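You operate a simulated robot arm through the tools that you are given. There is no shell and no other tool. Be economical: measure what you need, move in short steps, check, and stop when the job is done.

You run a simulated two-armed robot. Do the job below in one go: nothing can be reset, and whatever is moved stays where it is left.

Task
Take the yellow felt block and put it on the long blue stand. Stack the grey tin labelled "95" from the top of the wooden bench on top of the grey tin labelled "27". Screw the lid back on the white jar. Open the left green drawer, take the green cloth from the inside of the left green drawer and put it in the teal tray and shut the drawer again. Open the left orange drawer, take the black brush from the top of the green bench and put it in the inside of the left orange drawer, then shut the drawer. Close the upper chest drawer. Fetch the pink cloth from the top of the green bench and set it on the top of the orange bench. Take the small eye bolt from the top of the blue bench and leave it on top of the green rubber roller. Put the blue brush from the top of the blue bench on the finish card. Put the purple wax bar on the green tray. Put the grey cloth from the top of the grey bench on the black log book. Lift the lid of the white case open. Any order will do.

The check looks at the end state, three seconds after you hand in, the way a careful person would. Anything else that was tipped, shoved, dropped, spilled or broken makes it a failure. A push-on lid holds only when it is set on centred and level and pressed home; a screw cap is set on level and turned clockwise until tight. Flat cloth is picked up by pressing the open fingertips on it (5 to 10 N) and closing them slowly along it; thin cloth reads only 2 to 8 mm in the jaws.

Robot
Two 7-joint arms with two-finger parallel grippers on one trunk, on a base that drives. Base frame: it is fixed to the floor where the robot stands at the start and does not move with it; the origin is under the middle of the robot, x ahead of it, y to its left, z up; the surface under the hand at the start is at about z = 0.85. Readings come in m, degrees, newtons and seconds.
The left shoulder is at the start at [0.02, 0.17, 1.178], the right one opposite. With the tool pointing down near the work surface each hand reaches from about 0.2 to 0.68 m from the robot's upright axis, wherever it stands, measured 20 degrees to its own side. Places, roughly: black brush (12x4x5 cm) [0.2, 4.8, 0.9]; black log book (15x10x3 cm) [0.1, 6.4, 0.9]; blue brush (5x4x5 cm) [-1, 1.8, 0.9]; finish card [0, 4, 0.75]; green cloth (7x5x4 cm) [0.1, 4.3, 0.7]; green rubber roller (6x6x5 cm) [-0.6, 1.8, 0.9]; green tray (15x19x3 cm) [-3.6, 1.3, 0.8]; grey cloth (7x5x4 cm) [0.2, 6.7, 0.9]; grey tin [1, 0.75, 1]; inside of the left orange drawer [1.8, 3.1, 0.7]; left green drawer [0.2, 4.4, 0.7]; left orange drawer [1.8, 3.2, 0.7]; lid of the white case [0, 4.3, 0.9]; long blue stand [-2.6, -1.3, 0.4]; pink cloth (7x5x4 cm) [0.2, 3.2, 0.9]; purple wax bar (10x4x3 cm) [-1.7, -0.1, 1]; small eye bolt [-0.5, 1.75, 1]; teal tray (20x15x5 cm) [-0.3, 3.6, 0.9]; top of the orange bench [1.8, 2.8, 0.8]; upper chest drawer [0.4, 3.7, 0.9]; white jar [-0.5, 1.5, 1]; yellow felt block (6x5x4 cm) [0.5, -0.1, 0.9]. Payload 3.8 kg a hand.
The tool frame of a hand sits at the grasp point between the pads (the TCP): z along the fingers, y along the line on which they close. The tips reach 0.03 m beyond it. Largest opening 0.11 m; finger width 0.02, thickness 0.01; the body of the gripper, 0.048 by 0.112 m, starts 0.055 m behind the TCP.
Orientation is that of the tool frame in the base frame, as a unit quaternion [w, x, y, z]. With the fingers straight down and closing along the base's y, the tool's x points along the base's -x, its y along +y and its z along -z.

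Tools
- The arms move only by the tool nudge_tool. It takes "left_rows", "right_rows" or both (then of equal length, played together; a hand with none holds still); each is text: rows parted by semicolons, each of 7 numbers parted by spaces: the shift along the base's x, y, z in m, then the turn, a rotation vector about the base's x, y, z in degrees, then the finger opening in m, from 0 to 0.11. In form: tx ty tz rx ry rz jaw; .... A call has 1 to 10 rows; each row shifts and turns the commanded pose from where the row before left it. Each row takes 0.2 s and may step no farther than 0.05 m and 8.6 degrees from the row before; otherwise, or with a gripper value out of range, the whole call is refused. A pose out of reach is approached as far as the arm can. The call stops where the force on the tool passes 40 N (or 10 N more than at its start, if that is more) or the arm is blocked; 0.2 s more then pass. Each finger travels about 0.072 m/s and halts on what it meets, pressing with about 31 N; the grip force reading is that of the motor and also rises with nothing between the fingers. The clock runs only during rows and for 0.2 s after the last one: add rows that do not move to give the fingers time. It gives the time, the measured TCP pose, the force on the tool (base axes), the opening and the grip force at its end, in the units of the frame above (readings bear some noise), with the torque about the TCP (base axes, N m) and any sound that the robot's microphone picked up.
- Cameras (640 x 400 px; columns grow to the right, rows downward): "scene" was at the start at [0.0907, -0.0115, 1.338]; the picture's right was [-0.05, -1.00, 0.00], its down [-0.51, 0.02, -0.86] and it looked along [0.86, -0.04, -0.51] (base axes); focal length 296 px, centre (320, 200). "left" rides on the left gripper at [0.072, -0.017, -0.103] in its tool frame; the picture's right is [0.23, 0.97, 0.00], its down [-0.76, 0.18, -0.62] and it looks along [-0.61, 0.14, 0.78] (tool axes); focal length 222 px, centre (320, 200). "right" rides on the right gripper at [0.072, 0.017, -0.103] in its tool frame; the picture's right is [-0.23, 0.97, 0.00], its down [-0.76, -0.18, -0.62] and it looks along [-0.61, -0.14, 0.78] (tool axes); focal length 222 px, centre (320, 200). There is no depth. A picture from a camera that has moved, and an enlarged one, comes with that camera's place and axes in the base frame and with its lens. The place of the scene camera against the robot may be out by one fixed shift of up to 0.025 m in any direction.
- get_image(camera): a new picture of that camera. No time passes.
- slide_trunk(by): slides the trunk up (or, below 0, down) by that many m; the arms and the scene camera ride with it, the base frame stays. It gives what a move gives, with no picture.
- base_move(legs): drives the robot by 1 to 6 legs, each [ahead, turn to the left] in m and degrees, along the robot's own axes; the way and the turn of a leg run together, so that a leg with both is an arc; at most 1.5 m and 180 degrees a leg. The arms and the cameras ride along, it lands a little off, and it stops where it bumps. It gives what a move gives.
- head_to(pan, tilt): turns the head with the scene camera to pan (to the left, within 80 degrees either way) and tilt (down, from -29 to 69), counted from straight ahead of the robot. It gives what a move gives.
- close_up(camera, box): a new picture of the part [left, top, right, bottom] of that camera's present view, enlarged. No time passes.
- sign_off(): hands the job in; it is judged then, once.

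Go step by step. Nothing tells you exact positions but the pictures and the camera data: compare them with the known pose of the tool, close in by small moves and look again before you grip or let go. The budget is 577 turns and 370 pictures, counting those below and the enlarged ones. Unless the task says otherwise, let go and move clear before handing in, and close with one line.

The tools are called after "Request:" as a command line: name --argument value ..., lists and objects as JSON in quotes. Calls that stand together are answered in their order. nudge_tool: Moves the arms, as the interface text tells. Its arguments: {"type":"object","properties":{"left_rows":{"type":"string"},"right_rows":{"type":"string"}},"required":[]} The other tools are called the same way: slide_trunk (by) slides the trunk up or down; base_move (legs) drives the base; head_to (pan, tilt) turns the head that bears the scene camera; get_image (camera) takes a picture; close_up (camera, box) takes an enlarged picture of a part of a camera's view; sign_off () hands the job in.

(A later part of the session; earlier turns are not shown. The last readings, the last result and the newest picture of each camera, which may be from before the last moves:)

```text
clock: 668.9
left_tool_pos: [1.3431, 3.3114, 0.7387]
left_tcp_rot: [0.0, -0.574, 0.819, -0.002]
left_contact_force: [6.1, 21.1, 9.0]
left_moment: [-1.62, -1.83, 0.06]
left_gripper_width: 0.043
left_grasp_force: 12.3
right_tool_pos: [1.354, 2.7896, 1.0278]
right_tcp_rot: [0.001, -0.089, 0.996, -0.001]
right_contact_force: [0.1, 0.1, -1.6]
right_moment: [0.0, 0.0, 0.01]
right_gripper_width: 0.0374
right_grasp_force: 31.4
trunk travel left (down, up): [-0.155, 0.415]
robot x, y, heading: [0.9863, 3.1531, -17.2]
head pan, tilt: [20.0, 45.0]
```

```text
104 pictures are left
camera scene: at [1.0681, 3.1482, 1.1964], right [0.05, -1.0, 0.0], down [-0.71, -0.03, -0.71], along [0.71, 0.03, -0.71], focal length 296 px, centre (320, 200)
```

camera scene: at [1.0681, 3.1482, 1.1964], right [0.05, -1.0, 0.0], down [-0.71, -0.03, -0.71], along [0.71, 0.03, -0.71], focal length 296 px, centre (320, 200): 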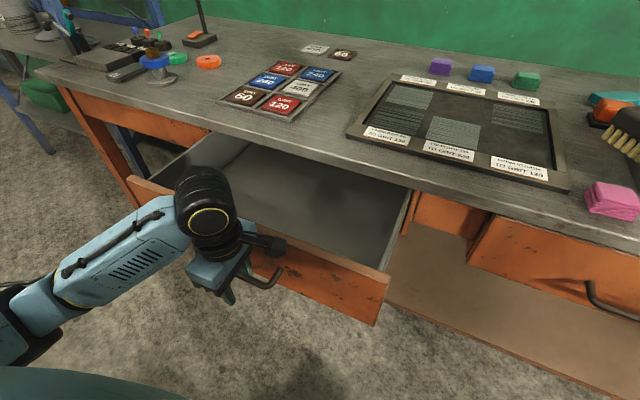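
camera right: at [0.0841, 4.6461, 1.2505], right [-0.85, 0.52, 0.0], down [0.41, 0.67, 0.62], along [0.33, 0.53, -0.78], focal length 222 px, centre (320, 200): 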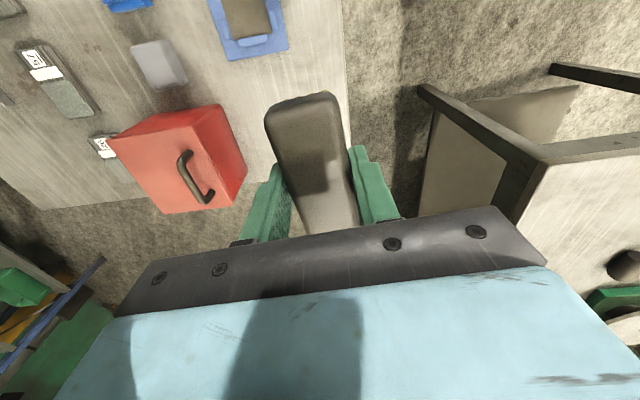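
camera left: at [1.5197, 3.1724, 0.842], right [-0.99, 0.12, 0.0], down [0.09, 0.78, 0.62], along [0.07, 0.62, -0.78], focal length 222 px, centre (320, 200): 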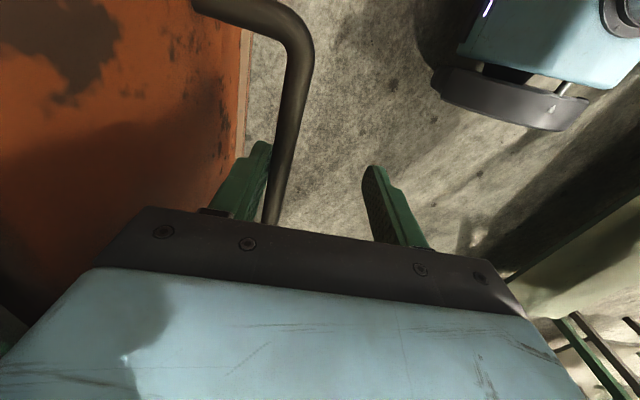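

Request:
nudge_tool --left_rows "-0.018 0.006 0 0 0 0 0.03; -0.018 0.006 0 0 0 0 0.03; -0.018 0.006 0 0 0 0 0.03; 0 0 0 0 0 0 0.05; 0 0 0 0 0 0 0.062; 0 0 0.03 0 0 0 0.062; 0 0 0.045 0 0 0 0.062; 0 0 0.045 0 0 0 0.062; 0 0 0.045 0 0 0 0.062; 0 0.03 0.03 0 0 0 0.062"

Request:
get_image --camera "scene"

```text
clock: 671.1
left_tool_pos: [1.3188, 3.3513, 0.9264]
left_tcp_rot: [-0.002, -0.575, 0.818, 0.0]
left_contact_force: [0.5, 0.1, -0.3]
left_moment: [0.0, 0.0, 0.0]
left_gripper_width: 0.0621
left_grasp_force: 0.0
left hand out of reach, approached as far as the arm can: row 6, 7, 8
right_tool_pos: [1.3533, 2.7876, 1.0279]
right_tcp_rot: [0.001, -0.09, 0.996, -0.001]
right_contact_force: [0.4, 1.3, -0.8]
right_moment: [-0.04, 0.03, -0.03]
right_gripper_width: 0.0374
right_grasp_force: 30.5
trunk travel left (down, up): [-0.155, 0.415]
robot x, y, heading: [0.9874, 3.1564, -17.2]
head pan, tilt: [20.0, 45.0]
```

```text
103 pictures are left
camera scene: at [1.0677, 3.1469, 1.1964], right [0.05, -1.0, 0.0], down [-0.71, -0.03, -0.71], along [0.71, 0.03, -0.71], focal length 296 px, centre (320, 200)
```

scene: 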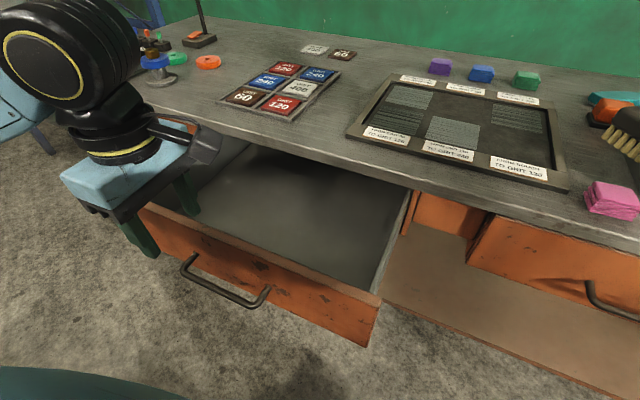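

The drawer is open and empty. I move the left hand aside and bring the brush over the drawer.

Request:
nudge_tool --left_rows "-0.01 0.03 0.03 0 0 0 0.062; -0.01 0.03 0.03 0 0 0 0.062; -0.01 0.03 0.03 0 0 0 0.062; 0 0 0 0 0 0 0.062; 0 0 0 0 0 0 0.062; 0 0 0 0 0 0 0.062; 0 0 0 0 0 0 0.062; 0 0 0 0 0 0 0.062; 0 0 0 0 0 0 0.062; 0 0 0 0 0 0 0.062" --right_rows "0.009 0.0437 0 0 0 0 0.02; 0.009 0.0437 0 0 0 0 0.02; 0.009 0.0437 0 0 0 0 0.02; 0.009 0.0437 0 0 0 0 0.02; 0.009 0.0437 0 0 0 0 0.02; 0.009 0.0437 0 0 0 0 0.02; 0.009 0.0437 0 0 0 0 0.02; 0.009 0.0437 0 0 0 0 0.02; 0.009 0.0437 0 0 0 0 0.02; 0.008 0.043 0 0 0 0 0.02"

Request:
get_image --camera "right"

Request:
get_image --camera "scene"

```text
clock: 673.3
left_tool_pos: [1.2893, 3.4347, 1.0148]
left_tcp_rot: [-0.001, -0.574, 0.819, 0.0]
left_contact_force: [0.2, -1.4, 0.4]
left_moment: [-0.02, 0.02, 0.0]
left_gripper_width: 0.0621
left_grasp_force: 0.0
right_tool_pos: [1.4389, 3.202, 1.0268]
right_tcp_rot: [0.001, -0.088, 0.996, 0.0]
right_contact_force: [-0.2, -0.2, -0.9]
right_moment: [0.03, 0.03, 0.01]
right_gripper_width: 0.0374
right_grasp_force: 31.1
right hand out of reach, approached as far as the arm can: row 10
trunk travel left (down, up): [-0.155, 0.415]
robot x, y, heading: [0.9876, 3.157, -17.4]
head pan, tilt: [20.0, 45.0]
```

```text
102 pictures are left
camera right: at [1.3646, 3.2046, 1.1297], right [0.05, 1.0, 0.0], down [0.78, -0.04, 0.62], along [0.62, -0.03, -0.78], focal length 222 px, centre (320, 200)
```

right: 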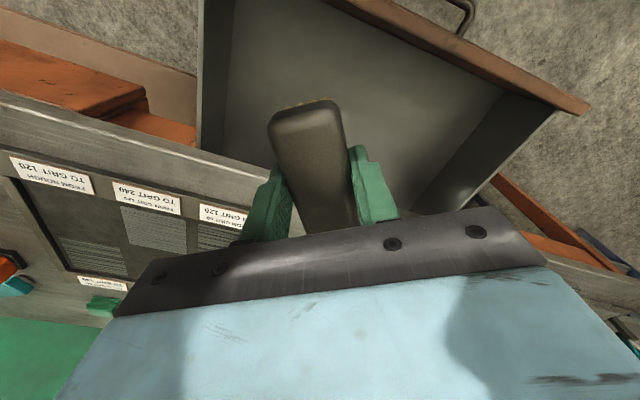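

```text
101 pictures are left
camera scene: at [1.0684, 3.1453, 1.1963], right [0.04, -1.0, 0.0], down [-0.71, -0.03, -0.71], along [0.71, 0.03, -0.71], focal length 296 px, centre (320, 200)
```

scene: 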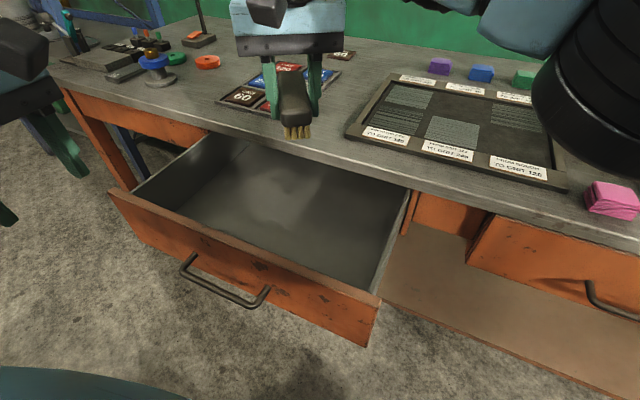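

Request:
nudge_tool --right_rows "0 0 -0.045 0 0 0 0.02; 0 0 -0.045 0 0 0 0.02; 0 0 -0.045 0 0 0 0.02; 0 0 -0.045 0 0 0 0.02; 0 0 -0.045 0 0 0 0.02; 0 0 -0.03 0 0 0 0.02; 0 0 0 0 0 0 0.02"

Request:
get_image --camera "scene"

```text
clock: 674.9
left_tool_pos: [1.2879, 3.4367, 1.0152]
left_tcp_rot: [-0.001, -0.575, 0.818, -0.002]
left_contact_force: [-0.3, -0.2, -0.3]
left_moment: [0.01, -0.01, 0.0]
left_gripper_width: 0.0622
left_grasp_force: 0.0
right_tool_pos: [1.4369, 3.2022, 0.7732]
right_tcp_rot: [0.0, -0.09, 0.996, -0.001]
right_contact_force: [0.1, -0.7, -2.0]
right_moment: [-0.02, 0.01, 0.05]
right_gripper_width: 0.0375
right_grasp_force: 30.8
trunk travel left (down, up): [-0.155, 0.415]
robot x, y, heading: [0.988, 3.154, -17.0]
head pan, tilt: [20.0, 45.0]
```

```text
100 pictures are left
camera scene: at [1.0683, 3.1464, 1.1964], right [0.05, -1.0, 0.0], down [-0.71, -0.03, -0.71], along [0.71, 0.03, -0.71], focal length 296 px, centre (320, 200)
```

scene: 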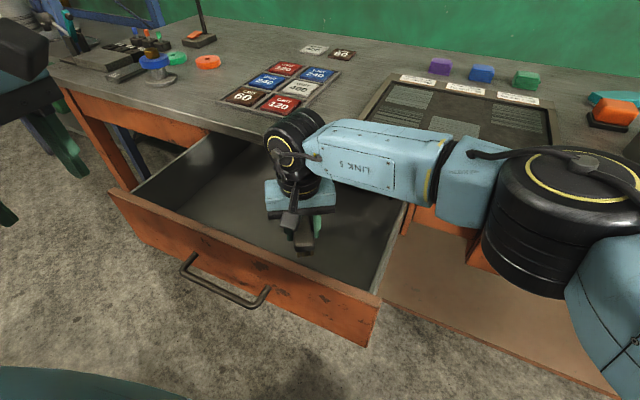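

Request:
nudge_tool --right_rows "0 0 -0.02 0 0 0 0.02; 0 0 -0.015 0 0 0 0.02; 0 0 -0.006 0 0 0 0.02; 0 0 -0.005 0 0 0 0.02; 0 0 0 0 0 0 0.02"

Request:
get_image --camera "right"

```text
clock: 676.1
left_tool_pos: [1.2898, 3.436, 1.0146]
left_tcp_rot: [-0.001, -0.574, 0.819, 0.0]
left_contact_force: [-0.1, 0.7, -0.2]
left_moment: [0.0, 0.01, -0.01]
left_gripper_width: 0.0618
left_grasp_force: 0.0
right_tool_pos: [1.4391, 3.2012, 0.7258]
right_tcp_rot: [0.0, -0.09, 0.996, 0.0]
right_contact_force: [-0.1, 0.3, -0.7]
right_moment: [0.02, 0.04, 0.0]
right_gripper_width: 0.0373
right_grasp_force: 31.4
trunk travel left (down, up): [-0.155, 0.415]
robot x, y, heading: [0.9883, 3.1578, -17.2]
head pan, tilt: [20.0, 45.0]
```

```text
99 pictures are left
camera right: at [1.3647, 3.2044, 0.8304], right [0.05, 1.0, 0.0], down [0.78, -0.04, 0.62], along [0.62, -0.03, -0.78], focal length 222 px, centre (320, 200)
```

right: 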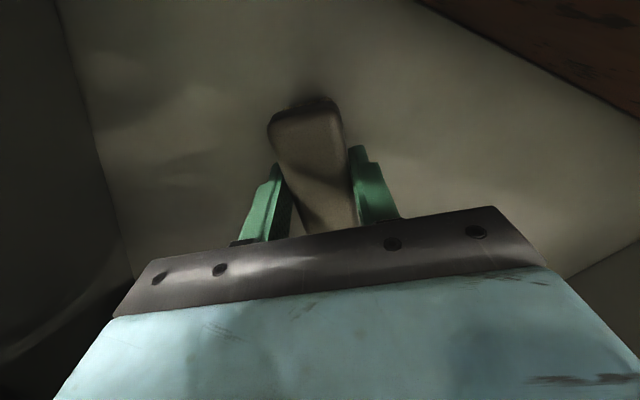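

Request:
nudge_tool --right_rows "0 0 -0.004 0 0 0 0.02; 0 0 -0.004 0 0 0 0.02; 0 0 -0.003 0 0 0 0.02; 0 0 0 0 0 0 0.02"

```text
clock: 677.1
left_tool_pos: [1.2876, 3.4358, 1.0169]
left_tcp_rot: [0.0, -0.574, 0.819, -0.001]
left_contact_force: [-0.1, 0.1, 0.1]
left_moment: [0.01, 0.03, -0.02]
left_gripper_width: 0.0621
left_grasp_force: 0.0
right_tool_pos: [1.4381, 3.2006, 0.719]
right_tcp_rot: [0.003, -0.089, 0.996, 0.0]
right_contact_force: [3.0, -0.3, 28.0]
right_moment: [0.04, -0.09, 0.0]
right_gripper_width: 0.038
right_grasp_force: 31.0
trunk travel left (down, up): [-0.155, 0.415]
robot x, y, heading: [0.9889, 3.1566, -17.5]
head pan, tilt: [20.0, 45.0]
```

The brush rests on the drawer floor. I release and rise.

Request:
nudge_tool --right_rows "0 0 0.002 0 0 0 0.03; 0 0 0 0 0 0 0.05; 0 0 0 0 0 0 0.06; 0 0 0 0 0 0 0.06; 0 0 0.03 0 0 0 0.06; 0 0 0.045 0 0 0 0.06; 0 0 0.045 0 0 0 0.06; 0 0 0.045 0 0 0 0.06; 0 0 0.045 0 0 0 0.06; 0 0 0.045 0 0 0 0.06"

Request:
nudge_tool --right_rows "-0.005 -0.045 0.005 0 0 0 0.06; -0.005 -0.045 0.005 0 0 0 0.06; -0.005 -0.045 0.005 0 0 0 0.06; -0.005 -0.045 0.005 0 0 0 0.06; -0.005 -0.045 0.005 0 0 0 0.06; -0.005 -0.045 0 0 0 0 0.06; -0.005 -0.045 0 0 0 0 0.06; 0 0 0 0 0 0 0.06"

Request:
get_image --camera "scene"

```text
clock: 679.3
left_tool_pos: [1.2885, 3.4367, 1.0149]
left_tcp_rot: [-0.001, -0.575, 0.818, 0.0]
left_contact_force: [0.3, -0.3, 0.3]
left_moment: [-0.01, 0.01, -0.01]
left_gripper_width: 0.0618
left_grasp_force: 0.1
right_tool_pos: [1.4389, 3.2022, 0.974]
right_tcp_rot: [0.002, -0.09, 0.996, -0.001]
right_contact_force: [0.9, 0.1, 0.5]
right_moment: [0.0, -0.01, -0.03]
right_gripper_width: 0.0601
right_grasp_force: 0.1
trunk travel left (down, up): [-0.155, 0.415]
robot x, y, heading: [0.9853, 3.156, -17.1]
head pan, tilt: [20.0, 45.0]
```

```text
clock: 681.1
left_tool_pos: [1.2896, 3.4355, 1.0149]
left_tcp_rot: [-0.001, -0.574, 0.819, -0.002]
left_contact_force: [0.2, -0.5, -0.2]
left_moment: [-0.01, 0.0, -0.01]
left_gripper_width: 0.062
left_grasp_force: 0.0
right_tool_pos: [1.4028, 2.8857, 0.9995]
right_tcp_rot: [0.001, -0.089, 0.996, -0.001]
right_contact_force: [-0.3, -0.3, -0.6]
right_moment: [0.01, 0.02, 0.04]
right_gripper_width: 0.0598
right_grasp_force: 0.0
trunk travel left (down, up): [-0.155, 0.415]
robot x, y, heading: [0.9871, 3.1557, -17.7]
head pan, tilt: [20.0, 45.0]
```

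```text
98 pictures are left
camera scene: at [1.0683, 3.1467, 1.1964], right [0.05, -1.0, 0.0], down [-0.71, -0.03, -0.71], along [0.71, 0.03, -0.71], focal length 296 px, centre (320, 200)
```

scene: 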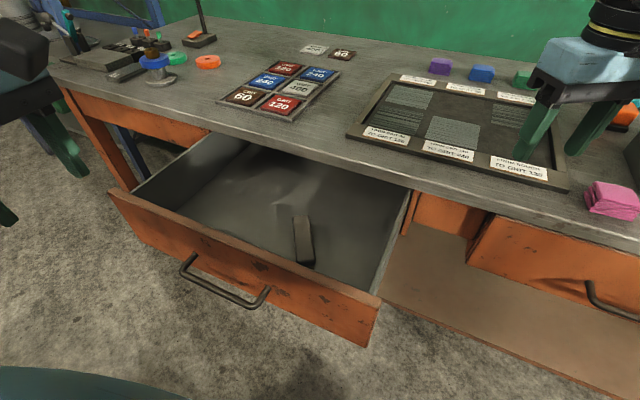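

The brush lies in the drawer. To shut it, I back up 15 cm and push the handle with the left hand's closed fingers.

Request:
base_move --legs '[[-0.15, 0]]'

Request:
nudge_tool --left_rows "0.02 -0.03 0 0 0 0 0.03; 0.02 -0.03 0 0 0 0 0; 0.02 -0.03 0 0 0 0 0; 0.02 -0.03 0 0 0 0 0; 0 0 -0.045 0 0 0 0; 0 0 -0.045 0 0 0 0; 0 0 -0.045 0 0 0 0; 0 0 -0.045 0 0 0 0; 0 0 -0.04 0 0 0 0; 0 0 0 0 0 0 0"

Request:
get_image --camera "scene"

```text
clock: 682.5
left_tool_pos: [1.1426, 3.4822, 1.0159]
left_tcp_rot: [-0.001, -0.574, 0.819, -0.001]
left_contact_force: [0.0, 0.5, -0.5]
left_moment: [-0.01, -0.04, 0.02]
left_gripper_width: 0.0623
left_grasp_force: 0.0
right_tool_pos: [1.2568, 2.9309, 0.9997]
right_tcp_rot: [0.001, -0.089, 0.996, -0.001]
right_contact_force: [0.0, 0.1, -0.2]
right_moment: [-0.02, 0.0, 0.02]
right_gripper_width: 0.0602
right_grasp_force: 0.0
trunk travel left (down, up): [-0.155, 0.415]
robot x, y, heading: [0.8377, 3.1984, -17.6]
head pan, tilt: [20.0, 45.0]
```

```text
clock: 684.7
left_tool_pos: [1.222, 3.3615, 0.7971]
left_tcp_rot: [0.0, -0.574, 0.819, 0.0]
left_contact_force: [0.6, 0.9, -0.8]
left_moment: [-0.01, 0.01, -0.02]
left_gripper_width: 0.0
left_grasp_force: 31.0
right_tool_pos: [1.257, 2.9306, 1.0]
right_tcp_rot: [0.0, -0.088, 0.996, -0.001]
right_contact_force: [0.6, 0.3, 0.7]
right_moment: [0.01, -0.01, 0.02]
right_gripper_width: 0.0602
right_grasp_force: 0.0
trunk travel left (down, up): [-0.155, 0.415]
robot x, y, heading: [0.8401, 3.1991, -17.5]
head pan, tilt: [20.0, 45.0]
```

```text
97 pictures are left
camera scene: at [0.9215, 3.1924, 1.1964], right [0.04, -1.0, 0.0], down [-0.71, -0.03, -0.71], along [0.71, 0.03, -0.71], focal length 296 px, centre (320, 200)
```

scene: 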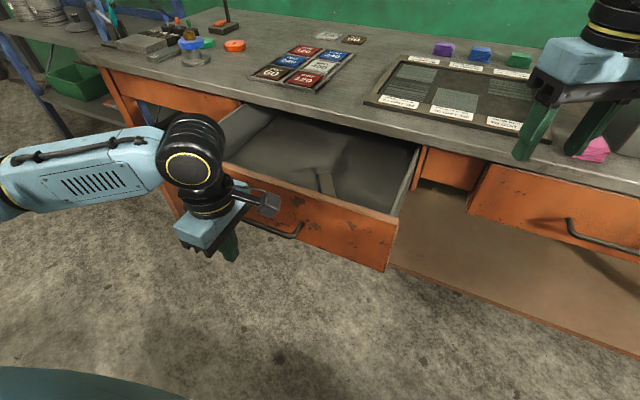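

Request:
nudge_tool --left_rows "0 0 -0.04 0 0 0 0; 0 0 -0.022 0 0 0 0; 0.0225 -0.0082 0 0 0 0 0; 0.0225 -0.0082 0 0 0 0 0; 0.0225 -0.0082 0 0 0 0 0; 0.0225 -0.0082 0 0 0 0 0; 0.0225 -0.0082 0 0 0 0 0; 0.0225 -0.0082 0 0 0 0 0; 0 0 0 0 0 0 0"

Request:
get_image --camera "scene"

```text
clock: 686.7
left_tool_pos: [1.3575, 3.3134, 0.7338]
left_tcp_rot: [-0.001, -0.575, 0.818, 0.0]
left_contact_force: [0.7, 0.3, 0.3]
left_moment: [0.0, 0.01, 0.03]
left_gripper_width: 0.0
left_grasp_force: 31.4
right_tool_pos: [1.2558, 2.931, 0.9996]
right_tcp_rot: [0.001, -0.089, 0.996, -0.001]
right_contact_force: [0.6, 0.1, -0.9]
right_moment: [-0.03, -0.02, 0.02]
right_gripper_width: 0.06
right_grasp_force: 0.1
trunk travel left (down, up): [-0.155, 0.415]
robot x, y, heading: [0.835, 3.197, -17.5]
head pan, tilt: [20.0, 45.0]
```

```text
96 pictures are left
camera scene: at [0.9214, 3.1924, 1.1964], right [0.04, -1.0, 0.0], down [-0.71, -0.03, -0.71], along [0.71, 0.03, -0.71], focal length 296 px, centre (320, 200)
```

scene: 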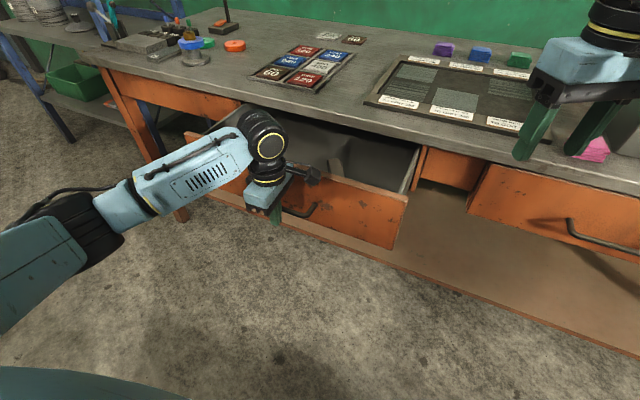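

Moving in well. I continue the push.

Request:
nudge_tool --left_rows "0.0225 -0.0082 0 0 0 0 0; 0.0225 -0.0082 0 0 0 0 0; 0.0225 -0.0082 0 0 0 0 0; 0.0225 -0.0082 0 0 0 0 0; 0.0225 -0.0082 0 0 0 0 0; 0.015 -0.0055 0 0 0 0 0; 0.01 -0.0036 0 0 0 0 0; 0.01 -0.0036 0 0 0 0 0; 0.01 -0.0036 0 0 0 0 0; 0 0 0 0 0 0 0"

Request:
get_image --camera "scene"

```text
clock: 688.9
left_tool_pos: [1.514, 3.256, 0.7336]
left_tcp_rot: [-0.001, -0.574, 0.819, 0.0]
left_contact_force: [-1.2, 0.7, 3.6]
left_moment: [-0.06, -0.03, -0.02]
left_gripper_width: 0.0
left_grasp_force: 30.9
right_tool_pos: [1.2565, 2.9319, 1.0003]
right_tcp_rot: [0.001, -0.088, 0.996, -0.002]
right_contact_force: [-0.2, 0.3, 1.2]
right_moment: [0.0, -0.01, 0.0]
right_gripper_width: 0.0601
right_grasp_force: 0.0
trunk travel left (down, up): [-0.155, 0.415]
robot x, y, heading: [0.8409, 3.2009, -17.4]
head pan, tilt: [20.0, 45.0]
```

```text
95 pictures are left
camera scene: at [0.9212, 3.1926, 1.1964], right [0.04, -1.0, 0.0], down [-0.71, -0.03, -0.71], along [0.71, 0.03, -0.71], focal length 296 px, centre (320, 200)
```

scene: 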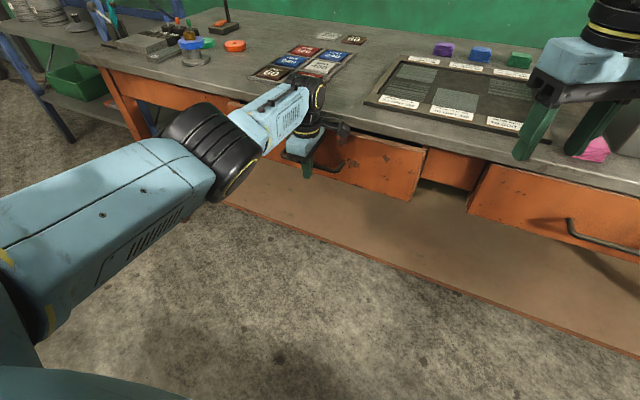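

Request:
nudge_tool --left_rows "0.008 -0.003 0 0 0 0 0; 0.008 -0.003 0 0 0 0 0; 0.008 -0.003 0 0 0 0 0; 0.006 -0.002 0 0 0 0 0; 0 0 0 0 0 0 0"

Request:
close_up --camera "scene" --box '[200, 70, 480, 230]'

```text
clock: 690.1
left_tool_pos: [1.5156, 3.2555, 0.7348]
left_tcp_rot: [-0.001, -0.574, 0.819, -0.001]
left_contact_force: [0.0, -0.4, 0.7]
left_moment: [-0.01, 0.02, 0.02]
left_gripper_width: 0.0
left_grasp_force: 30.9
left hand out of reach, approached as far as the arm can: row 1, 2, 3, 4
right_tool_pos: [1.2565, 2.9296, 1.0002]
right_tcp_rot: [0.001, -0.089, 0.996, -0.001]
right_contact_force: [-0.7, 0.0, -0.2]
right_moment: [0.04, 0.01, -0.01]
right_gripper_width: 0.0597
right_grasp_force: 0.0
trunk travel left (down, up): [-0.155, 0.415]
robot x, y, heading: [0.8397, 3.2016, -17.6]
head pan, tilt: [20.0, 45.0]
```

```text
2.29 times, centred on (340, 150) of scene
camera zoom: at [0.9216, 3.1924, 1.1964], right [0.04, -1.0, 0.0], down [-0.71, -0.03, -0.71], along [0.71, 0.03, -0.71], focal length 675 px, centre (274, 314)
```

zoom: 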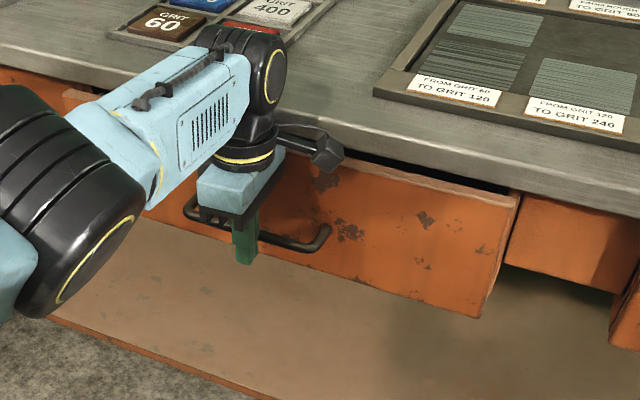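

Nearly shut; a short base nudge finishes it.

Request:
base_move --legs '[[0.035, 0]]'

Request:
close_up --camera "scene" --box '[200, 70, 480, 230]'

```text
clock: 691.0
left_tool_pos: [1.5362, 3.2484, 0.7368]
left_tcp_rot: [-0.008, -0.567, 0.824, 0.006]
left_contact_force: [-12.9, 3.1, 6.7]
left_moment: [-0.61, -1.6, -0.37]
left_gripper_width: 0.0002
left_grasp_force: 31.0
right_tool_pos: [1.2822, 2.9229, 0.9991]
right_tcp_rot: [0.001, -0.089, 0.996, 0.0]
right_contact_force: [0.1, 0.0, -0.2]
right_moment: [-0.03, -0.01, -0.01]
right_gripper_width: 0.06
right_grasp_force: 0.0
trunk travel left (down, up): [-0.155, 0.415]
robot x, y, heading: [0.8689, 3.1967, -17.5]
head pan, tilt: [20.0, 45.0]
stopped in leg 1: the force on the tool passed its limit at 157 N (the readings are from after the stop); the commanded pose is now the measured one
```

```text
2.29 times, centred on (340, 150) of scene
camera zoom: at [0.9456, 3.1847, 1.1965], right [0.05, -1.0, 0.0], down [-0.71, -0.03, -0.71], along [0.71, 0.03, -0.71], focal length 675 px, centre (274, 314)
```

zoom: 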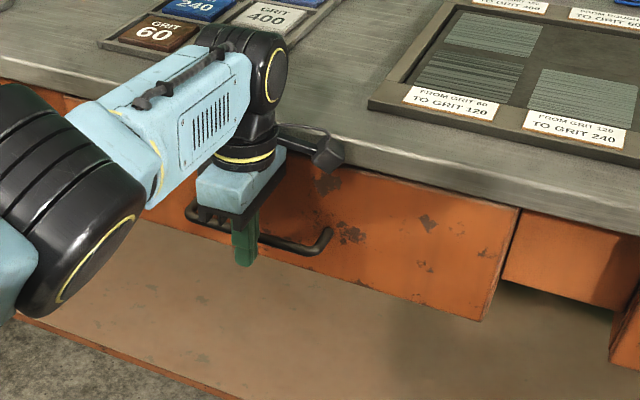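

The drawer is shut. I withdraw the hand, back off, and raise the trunk.

Request:
nudge_tool --left_rows "-0.02 0.007 0 0 0 0 0; -0.035 0.012 0 0 0 0 0; -0.035 0.012 0 0 0 0 0; 0 0 0.045 0 0 0 0.05; 0 0 0.045 0 0 0 0.06; 0 0 0.045 0 0 0 0.06; 0 0 0.045 0 0 0 0.06; 0 0 0.045 0 0 0 0.06; 0 0 0.045 0 0 0 0.06; 0 0 0 0 0 0 0.06"

Request:
slide_trunk --by 0.12

Request:
get_image --camera "scene"

```text
clock: 693.2
left_tool_pos: [1.4487, 3.2797, 1.0067]
left_tcp_rot: [-0.009, -0.567, 0.823, 0.006]
left_contact_force: [-0.2, 0.1, 0.1]
left_moment: [-0.01, -0.01, 0.03]
left_gripper_width: 0.0603
left_grasp_force: 0.0
right_tool_pos: [1.283, 2.9233, 0.9982]
right_tcp_rot: [-0.001, -0.088, 0.996, -0.001]
right_contact_force: [0.0, 0.0, 0.1]
right_moment: [0.03, 0.01, -0.01]
right_gripper_width: 0.0599
right_grasp_force: 0.0
trunk travel left (down, up): [-0.155, 0.415]
robot x, y, heading: [0.8672, 3.1934, -17.5]
head pan, tilt: [20.0, 45.0]
```

```text
clock: 694.7
left_tool_pos: [1.4475, 3.2791, 1.1253]
left_tcp_rot: [-0.007, -0.567, 0.824, 0.006]
left_contact_force: [-0.3, -0.1, 0.0]
left_moment: [0.0, 0.02, 0.01]
left_gripper_width: 0.0599
left_grasp_force: 0.0
right_tool_pos: [1.283, 2.9237, 1.1186]
right_tcp_rot: [0.001, -0.089, 0.996, -0.001]
right_contact_force: [-0.5, 0.3, 0.4]
right_moment: [0.0, 0.0, 0.02]
right_gripper_width: 0.0601
right_grasp_force: 0.0
trunk travel left (down, up): [-0.275, 0.295]
robot x, y, heading: [0.8656, 3.1957, -17.2]
head pan, tilt: [20.0, 45.0]
```

```text
92 pictures are left
camera scene: at [0.9479, 3.1843, 1.3163], right [0.05, -1.0, 0.0], down [-0.71, -0.03, -0.71], along [0.71, 0.03, -0.71], focal length 296 px, centre (320, 200)
```

scene: 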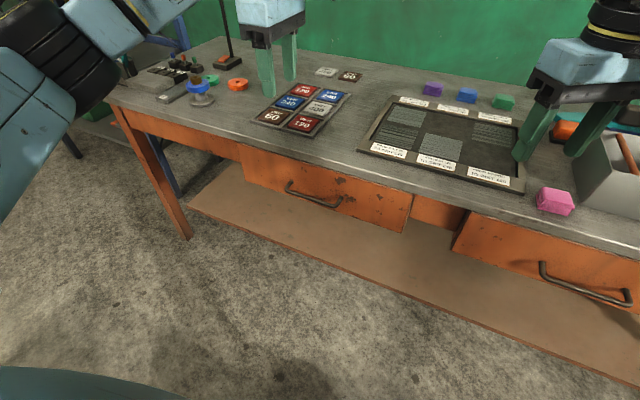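

The orange drawer is shut. Last job: the grey cloth on the grey bench further north. I bring the left hand to neutral and drive up the aisle.

Request:
nudge_tool --left_rows "-0.02 -0.005 0.005 0 0 -8.5 0.06; -0.02 -0.005 0.005 0 0 -8.5 0.06; -0.02 -0.005 0.005 0 0 -8.5 0.06; -0.02 -0.005 0.005 0 0 -8.5 0.06; -0.02 -0.005 0.005 0 0 -8.5 0.06; -0.02 -0.005 0 0 0 -8.5 0.06; -0.02 -0.005 0 0 0 -8.5 0.06; 0 0 0 0 0 -8.5 0.06; 0 0 0 0 0 -8.5 0.06; 0 0 0 0 0 -8.5 0.06"

Request:
base_move --legs '[[0, 92], [1.5, 0]]'

Request:
head_to --pan 20 --tilt 20

Request:
get_image --camera "scene"

```text
clock: 696.9
left_tool_pos: [1.3083, 3.2453, 1.1512]
left_tcp_rot: [-0.001, 0.14, 0.99, 0.009]
left_contact_force: [0.7, 0.3, 0.2]
left_moment: [0.04, -0.04, 0.01]
left_gripper_width: 0.0599
left_grasp_force: 0.0
right_tool_pos: [1.2835, 2.9231, 1.1182]
right_tcp_rot: [0.001, -0.089, 0.996, -0.001]
right_contact_force: [-0.4, -0.5, -0.4]
right_moment: [0.02, -0.01, 0.01]
right_gripper_width: 0.0597
right_grasp_force: 0.0
trunk travel left (down, up): [-0.275, 0.295]
robot x, y, heading: [0.8659, 3.1943, -17.3]
head pan, tilt: [20.0, 45.0]
```

```text
clock: 708.2
left_tool_pos: [1.2081, 5.066, 1.1516]
left_tcp_rot: [-0.008, -0.611, 0.792, 0.006]
left_contact_force: [-0.2, -0.6, 0.0]
left_moment: [0.03, -0.01, 0.0]
left_gripper_width: 0.06
left_grasp_force: 0.0
right_tool_pos: [1.5311, 5.0479, 1.1172]
right_tcp_rot: [-0.001, 0.774, -0.633, 0.001]
right_contact_force: [0.7, 0.4, 1.0]
right_moment: [0.0, 0.0, -0.05]
right_gripper_width: 0.0596
right_grasp_force: 0.0
trunk travel left (down, up): [-0.275, 0.295]
robot x, y, heading: [1.27, 4.629, 73.8]
head pan, tilt: [20.0, 45.0]
```

```text
clock: 709.1
left_tool_pos: [1.2081, 5.0651, 1.152]
left_tcp_rot: [-0.007, -0.612, 0.791, 0.006]
left_contact_force: [-0.2, 0.3, 0.1]
left_moment: [0.02, 0.0, -0.01]
left_gripper_width: 0.0602
left_grasp_force: 0.1
right_tool_pos: [1.5311, 5.0482, 1.1178]
right_tcp_rot: [-0.001, 0.774, -0.633, 0.0]
right_contact_force: [0.4, 0.5, 0.2]
right_moment: [-0.04, 0.02, -0.05]
right_gripper_width: 0.0599
right_grasp_force: 0.0
trunk travel left (down, up): [-0.275, 0.295]
robot x, y, heading: [1.2666, 4.6217, 73.7]
head pan, tilt: [20.0, 20.0]
```

```text
91 pictures are left
camera scene: at [1.2484, 4.7309, 1.355], right [1.0, 0.07, 0.0], down [0.02, -0.34, -0.94], along [-0.06, 0.94, -0.34], focal length 296 px, centre (320, 200)
```

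scene: 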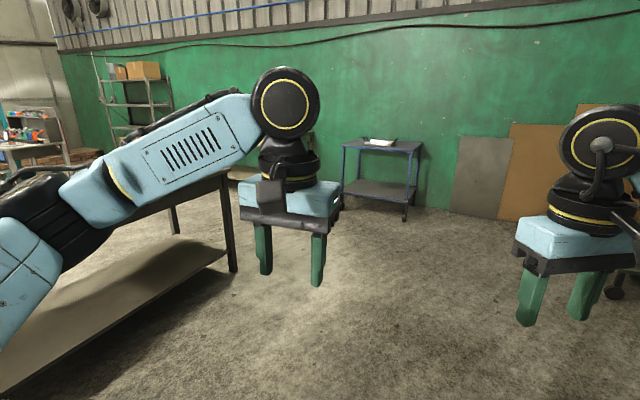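

Request:
base_move --legs '[[0.3, 0], [0, 44.5], [1.5, 0], [0.08, 0], [0, 42]]'

Request:
head_to --pan 0 --tilt 40

Request:
get_image --camera "scene"

```text
clock: 722.7
left_tool_pos: [0.1736, 6.2343, 1.1509]
left_tcp_rot: [0.01, 0.989, -0.148, 0.001]
left_contact_force: [0.8, 0.0, 0.7]
left_moment: [0.04, 0.01, 0.01]
left_gripper_width: 0.0598
left_grasp_force: 0.0
right_tool_pos: [0.2044, 6.5556, 1.1182]
right_tcp_rot: [-0.001, 0.997, 0.077, -0.001]
right_contact_force: [-0.1, -0.6, -0.3]
right_moment: [0.03, -0.01, 0.03]
right_gripper_width: 0.0596
right_grasp_force: 0.0
trunk travel left (down, up): [-0.275, 0.295]
robot x, y, heading: [0.6169, 6.273, 161.1]
head pan, tilt: [20.0, 20.0]
```

```text
clock: 723.5
left_tool_pos: [0.173, 6.2349, 1.1521]
left_tcp_rot: [0.01, 0.989, -0.149, 0.001]
left_contact_force: [0.2, 0.2, -0.2]
left_moment: [-0.01, 0.02, -0.06]
left_gripper_width: 0.0602
left_grasp_force: 0.3
right_tool_pos: [0.2033, 6.5552, 1.1194]
right_tcp_rot: [-0.002, 0.997, 0.079, 0.0]
right_contact_force: [-0.8, -0.1, -0.5]
right_moment: [0.04, 0.04, -0.03]
right_gripper_width: 0.0599
right_grasp_force: 0.1
trunk travel left (down, up): [-0.275, 0.295]
robot x, y, heading: [0.6122, 6.2737, 161.7]
head pan, tilt: [0.0, 40.0]
```

```text
90 pictures are left
camera scene: at [0.4933, 6.302, 1.3237], right [0.32, 0.95, 0.0], down [0.61, -0.2, -0.77], along [-0.73, 0.24, -0.64], focal length 296 px, centre (320, 200)
```

scene: 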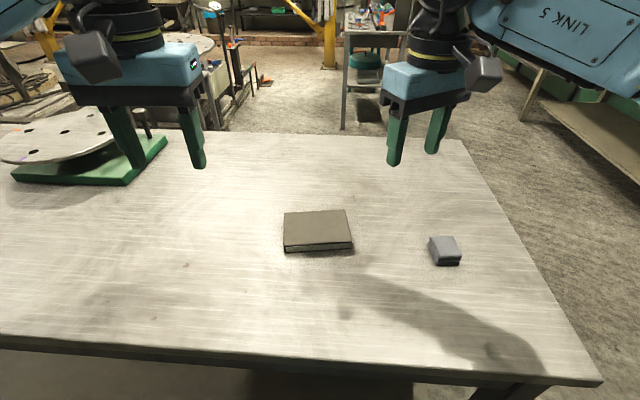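

I see the log book at (0.07,6.44) and the grey cloth at (0.21,6.65). Right hand goes above the cloth.

Request:
nudge_tool --right_rows "0.002 0.03 -0.02 0 0 -7 0.095; 0.002 0.03 -0.02 0 0 -7 0.095; 0.002 0.03 -0.03 0 0 -7 0.095; 0 0.01 -0.03 0 0 -6 0.095; 0 0 0 0 0 0 0.095"

Request:
get_image --camera "right"

```text
clock: 724.7
left_tool_pos: [0.1724, 6.2336, 1.1523]
left_tcp_rot: [0.01, 0.989, -0.149, 0.002]
left_contact_force: [-0.8, 0.2, 0.6]
left_moment: [-0.01, 0.0, 0.03]
left_gripper_width: 0.0602
left_grasp_force: 0.1
right_tool_pos: [0.2084, 6.655, 1.0184]
right_tcp_rot: [-0.001, 0.988, -0.156, -0.001]
right_contact_force: [0.8, 0.6, 0.7]
right_moment: [0.02, -0.03, -0.01]
right_gripper_width: 0.0953
right_grasp_force: 0.1
trunk travel left (down, up): [-0.275, 0.295]
robot x, y, heading: [0.6139, 6.2772, 161.5]
head pan, tilt: [0.0, 40.0]
```

```text
89 pictures are left
camera right: at [0.2726, 6.6162, 1.1215], right [-0.52, -0.86, 0.0], down [-0.67, 0.4, 0.62], along [-0.53, 0.32, -0.78], focal length 222 px, centre (320, 200)
```

right: 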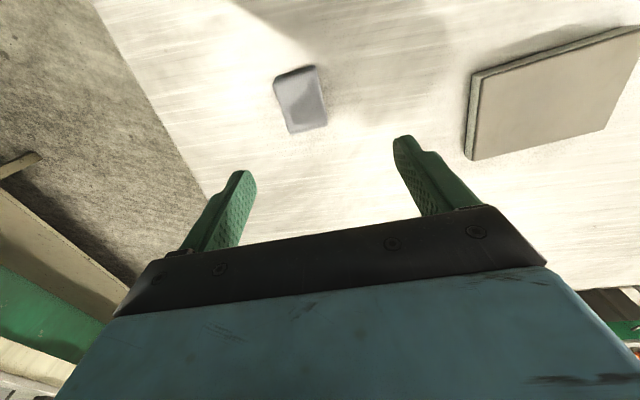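

Request:
nudge_tool --right_rows "0.012 0.005 -0.03 0 0 0 0.085; 0.012 0.005 -0.04 0 0 0 0.085; 0 0 -0.04 0 0 0 0.085; 0 0 -0.014 0 0 0 0.085; 0 0 0 0 0 0 0.085"

Request:
get_image --camera "right"

```text
clock: 725.9
left_tool_pos: [0.1711, 6.2343, 1.1519]
left_tcp_rot: [0.011, 0.989, -0.149, 0.001]
left_contact_force: [0.4, 0.4, 0.7]
left_moment: [0.02, 0.01, -0.05]
left_gripper_width: 0.0601
left_grasp_force: 0.0
right_tool_pos: [0.2329, 6.6644, 0.8924]
right_tcp_rot: [-0.001, 0.988, -0.156, 0.0]
right_contact_force: [0.4, -0.7, 0.2]
right_moment: [0.0, -0.02, -0.01]
right_gripper_width: 0.0851
right_grasp_force: 0.0
trunk travel left (down, up): [-0.275, 0.295]
robot x, y, heading: [0.6144, 6.274, 161.6]
head pan, tilt: [0.0, 40.0]
```

```text
88 pictures are left
camera right: at [0.2971, 6.6255, 0.9962], right [-0.52, -0.86, 0.0], down [-0.67, 0.4, 0.62], along [-0.53, 0.32, -0.78], focal length 222 px, centre (320, 200)
```

right: 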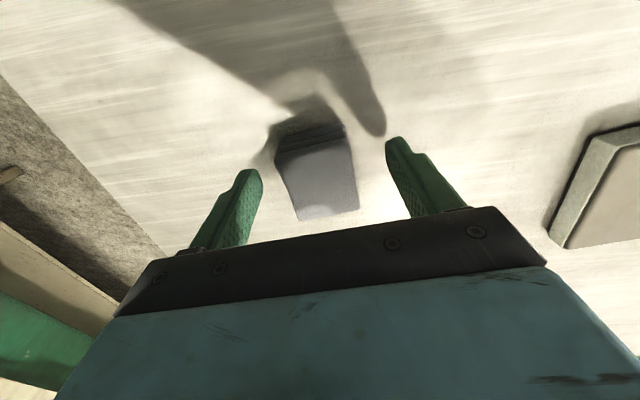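

Request:
nudge_tool --right_rows "0 0 -0.005 0 0 0 0.075; 0 0 0 0 0 0 0.06; 0 0 0 0 0 0 0.05; 0 0 0 0 0 0 0.04; 0 0 0 0 0 0 0.025; 0 0 0 0 0 0 0.02; 0 0 0 0 0 0 0.02"

Request:
nudge_tool --right_rows "0 0 0.02 0 0 0 0.02; 0 0 0.045 0 0 0 0.02; 0 0 0.045 0 0 0 0.02; 0 0 0.04 0 0 0 0.02; 0 0 0 0 0 0 0.02"

Request:
get_image --camera "right"

```text
clock: 727.5
left_tool_pos: [0.1723, 6.2332, 1.1518]
left_tcp_rot: [0.009, 0.989, -0.149, 0.001]
left_contact_force: [-0.4, 0.3, 0.6]
left_moment: [0.0, 0.01, 0.02]
left_gripper_width: 0.06
left_grasp_force: 0.2
right_tool_pos: [0.2329, 6.666, 0.8884]
right_tcp_rot: [0.0, 0.988, -0.156, 0.0]
right_contact_force: [-0.5, 0.3, -0.2]
right_moment: [-0.03, 0.02, 0.04]
right_gripper_width: 0.045
right_grasp_force: 31.0
trunk travel left (down, up): [-0.275, 0.295]
robot x, y, heading: [0.6156, 6.2783, 161.2]
head pan, tilt: [0.0, 40.0]
```

```text
clock: 728.7
left_tool_pos: [0.1713, 6.2353, 1.1515]
left_tcp_rot: [0.01, 0.989, -0.149, 0.001]
left_contact_force: [0.1, -0.8, -1.1]
left_moment: [0.01, 0.0, -0.01]
left_gripper_width: 0.0602
left_grasp_force: 0.1
right_tool_pos: [0.232, 6.6653, 1.0403]
right_tcp_rot: [-0.001, 0.988, -0.157, 0.001]
right_contact_force: [0.2, -0.5, 0.4]
right_moment: [-0.01, 0.0, 0.0]
right_gripper_width: 0.045
right_grasp_force: 30.7
trunk travel left (down, up): [-0.275, 0.295]
robot x, y, heading: [0.613, 6.2786, 161.4]
head pan, tilt: [0.0, 40.0]
```

```text
87 pictures are left
camera right: at [0.2963, 6.6262, 1.1429], right [-0.52, -0.86, 0.0], down [-0.67, 0.4, 0.62], along [-0.53, 0.32, -0.78], focal length 222 px, centre (320, 200)
```

right: 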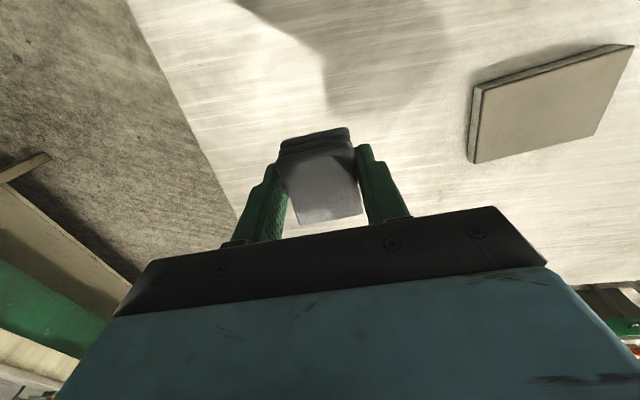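

Request:
nudge_tool --left_rows "0.01 -0.03 0 0 0 0 0.06; 0.01 -0.03 0 0 0 0 0.06; 0.01 -0.03 0 0 0 0 0.06; 0 0 0 0 0 0 0.06; 0 0 0 0 0 0 0.06; 0 0 0 0 0 0 0.06; 0 0 0 0 0 0 0.06" --right_rows "-0.0235 -0.037 0 0 0 0 0.02; -0.0235 -0.037 0 0 0 0 0.02; -0.0235 -0.037 0 0 0 0 0.02; -0.0235 -0.037 0 0 0 0 0.02; -0.0235 -0.037 0 0 0 0 0.02; -0.0235 -0.037 0 0 0 0 0.02; 0 0 0 0 0 0 0.02"

Request:
get_image --camera "right"

Request:
close_up --camera "scene" --box '[220, 120, 440, 280]'

```text
clock: 730.3
left_tool_pos: [0.2023, 6.1465, 1.1521]
left_tcp_rot: [0.01, 0.989, -0.148, 0.001]
left_contact_force: [0.3, 0.3, -0.8]
left_moment: [0.02, 0.02, -0.01]
left_gripper_width: 0.0599
left_grasp_force: 0.1
right_tool_pos: [0.0917, 6.4445, 1.0393]
right_tcp_rot: [0.0, 0.988, -0.156, -0.001]
right_contact_force: [0.2, 0.7, -0.6]
right_moment: [-0.04, -0.01, 0.02]
right_gripper_width: 0.0449
right_grasp_force: 30.7
trunk travel left (down, up): [-0.275, 0.295]
robot x, y, heading: [0.6146, 6.2744, 161.4]
head pan, tilt: [0.0, 40.0]
```

```text
86 pictures are left
camera right: at [0.1566, 6.4044, 1.1433], right [-0.52, -0.86, 0.0], down [-0.67, 0.4, 0.62], along [-0.53, 0.32, -0.78], focal length 222 px, centre (320, 200)
```

right: 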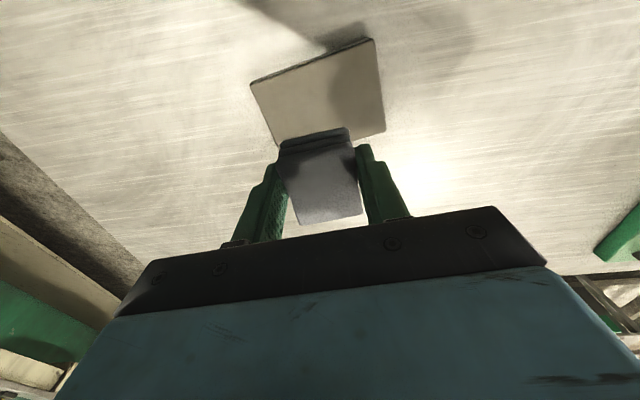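

```text
2.50 times, centred on (330, 200) of scene
camera zoom: at [0.4937, 6.3031, 1.3236], right [0.32, 0.95, 0.0], down [0.61, -0.21, -0.77], along [-0.73, 0.24, -0.64], focal length 739 px, centre (295, 200)
```

zoom: 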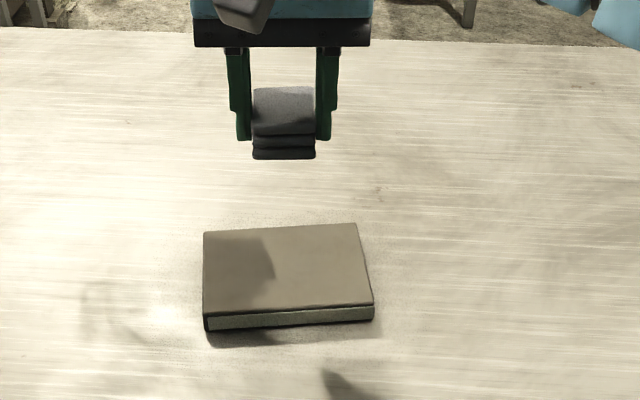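

Request:
nudge_tool --right_rows "0.009 -0.008 -0.03 0 0 0 0.02; 0 0 -0.04 0 0 0 0.02; 0 0 -0.03 0 0 0 0.02; 0 0 -0.01 0 0 0 0.02; 0 0 0 0 0 0 0.02"

Request:
nudge_tool --right_rows "0 0 -0.005 0 0 0 0.02; 0 0 -0.004 0 0 0 0.02; 0 0 -0.003 0 0 0 0.02; 0 0 0 0 0 0 0.02"

Request:
close_up --camera "scene" --box '[220, 120, 440, 280]'

```text
clock: 731.5
left_tool_pos: [0.2014, 6.1454, 1.1525]
left_tcp_rot: [0.01, 0.989, -0.149, 0.001]
left_contact_force: [-0.9, -0.2, -0.1]
left_moment: [-0.02, 0.0, 0.01]
left_gripper_width: 0.06
left_grasp_force: 0.1
right_tool_pos: [0.1007, 6.4366, 0.9298]
right_tcp_rot: [-0.001, 0.988, -0.156, 0.0]
right_contact_force: [-1.5, 0.0, 0.2]
right_moment: [0.0, 0.03, 0.03]
right_gripper_width: 0.0452
right_grasp_force: 30.9
trunk travel left (down, up): [-0.275, 0.295]
robot x, y, heading: [0.6134, 6.2715, 161.5]
head pan, tilt: [0.0, 40.0]
```

```text
clock: 732.5
left_tool_pos: [0.2012, 6.1456, 1.1523]
left_tcp_rot: [0.009, 0.989, -0.149, 0.002]
left_contact_force: [-0.5, 1.2, 0.1]
left_moment: [0.02, 0.0, 0.02]
left_gripper_width: 0.0597
left_grasp_force: 0.1
right_tool_pos: [0.1014, 6.4356, 0.9187]
right_tcp_rot: [-0.001, 0.988, -0.155, 0.001]
right_contact_force: [0.4, 0.0, -1.1]
right_moment: [-0.02, -0.03, -0.01]
right_gripper_width: 0.0449
right_grasp_force: 31.0
trunk travel left (down, up): [-0.275, 0.295]
robot x, y, heading: [0.6158, 6.2729, 161.4]
head pan, tilt: [0.0, 40.0]
```

```text
2.50 times, centred on (330, 200) of scene
camera zoom: at [0.4933, 6.3022, 1.3236], right [0.32, 0.95, 0.0], down [0.61, -0.2, -0.77], along [-0.73, 0.24, -0.64], focal length 739 px, centre (295, 200)
```

zoom: 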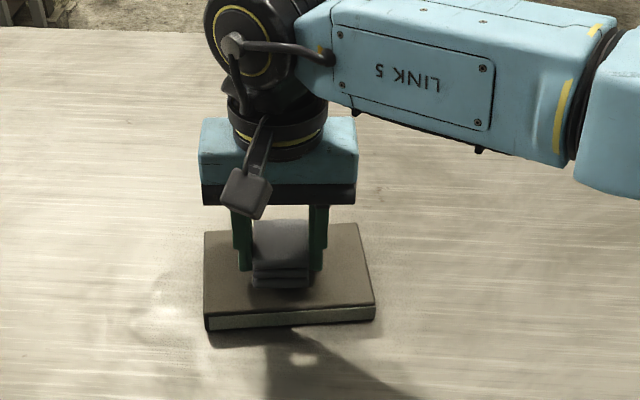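

Request:
nudge_tool --right_rows "0 0 -0.003 0 0 0 0.02; 0 0 -0.003 0 0 0 0.02; 0 0 0 0 0 0 0.02"

```text
clock: 733.3
left_tool_pos: [0.2021, 6.1455, 1.1521]
left_tcp_rot: [0.01, 0.989, -0.149, 0.001]
left_contact_force: [0.1, 0.0, 0.2]
left_moment: [0.01, 0.0, 0.01]
left_gripper_width: 0.0602
left_grasp_force: 0.1
right_tool_pos: [0.1012, 6.4367, 0.9125]
right_tcp_rot: [0.0, 0.988, -0.156, 0.0]
right_contact_force: [-0.4, 0.7, 2.7]
right_moment: [0.06, 0.06, -0.02]
right_gripper_width: 0.0448
right_grasp_force: 31.0
trunk travel left (down, up): [-0.275, 0.295]
robot x, y, heading: [0.6113, 6.2758, 161.5]
head pan, tilt: [0.0, 40.0]
```

Light contact with the book. I release and rise.

Request:
nudge_tool --right_rows "0 0 -0.001 0 0 0 0.03; 0 0 0 0 0 0 0.055; 0 0 0 0 0 0 0.07; 0 0 0 0 0 0 0.07; 0 0 0.03 0 0 0 0.07; 0 0 0.045 0 0 0 0.07; 0 0 0.045 0 0 0 0.07; 0 0 0.045 0 0 0 0.07; 0 0 0.045 0 0 0 0.07; 0 0 0 0 0 0 0.07"

Request:
get_image --camera "right"

Request:
close_up --camera "scene" --box '[220, 120, 440, 280]'

```text
clock: 735.5
left_tool_pos: [0.202, 6.1462, 1.1526]
left_tcp_rot: [0.01, 0.989, -0.149, 0.001]
left_contact_force: [-0.2, 0.6, -0.9]
left_moment: [-0.01, 0.03, 0.03]
left_gripper_width: 0.0602
left_grasp_force: 0.1
right_tool_pos: [0.1033, 6.4359, 1.12]
right_tcp_rot: [0.0, 0.988, -0.157, 0.001]
right_contact_force: [-1.1, -0.5, 0.2]
right_moment: [-0.02, 0.0, 0.01]
right_gripper_width: 0.07
right_grasp_force: 0.0
trunk travel left (down, up): [-0.275, 0.295]
robot x, y, heading: [0.615, 6.2778, 161.5]
head pan, tilt: [0.0, 40.0]
```

```text
83 pictures are left
camera right: at [0.1666, 6.3969, 1.2236], right [-0.52, -0.86, 0.0], down [-0.67, 0.4, 0.62], along [-0.53, 0.32, -0.78], focal length 222 px, centre (320, 200)
```

right: 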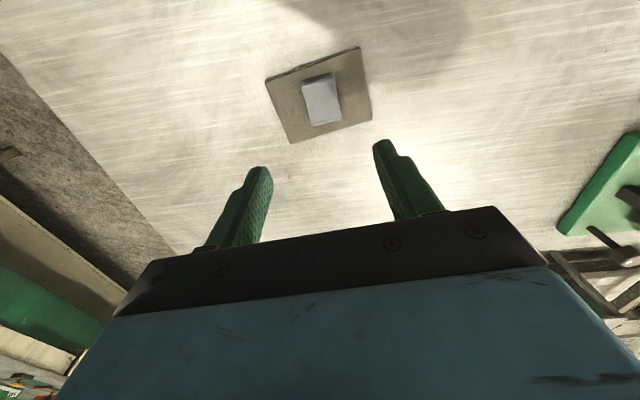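

```text
2.50 times, centred on (330, 200) of scene
camera zoom: at [0.4931, 6.3024, 1.3236], right [0.32, 0.95, 0.0], down [0.61, -0.2, -0.77], along [-0.73, 0.24, -0.64], focal length 739 px, centre (295, 200)
```

zoom: 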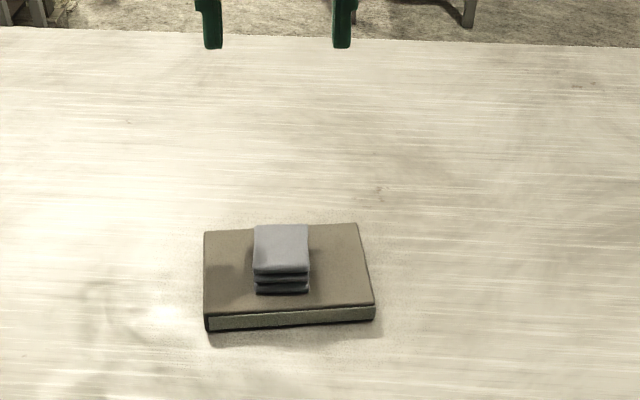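

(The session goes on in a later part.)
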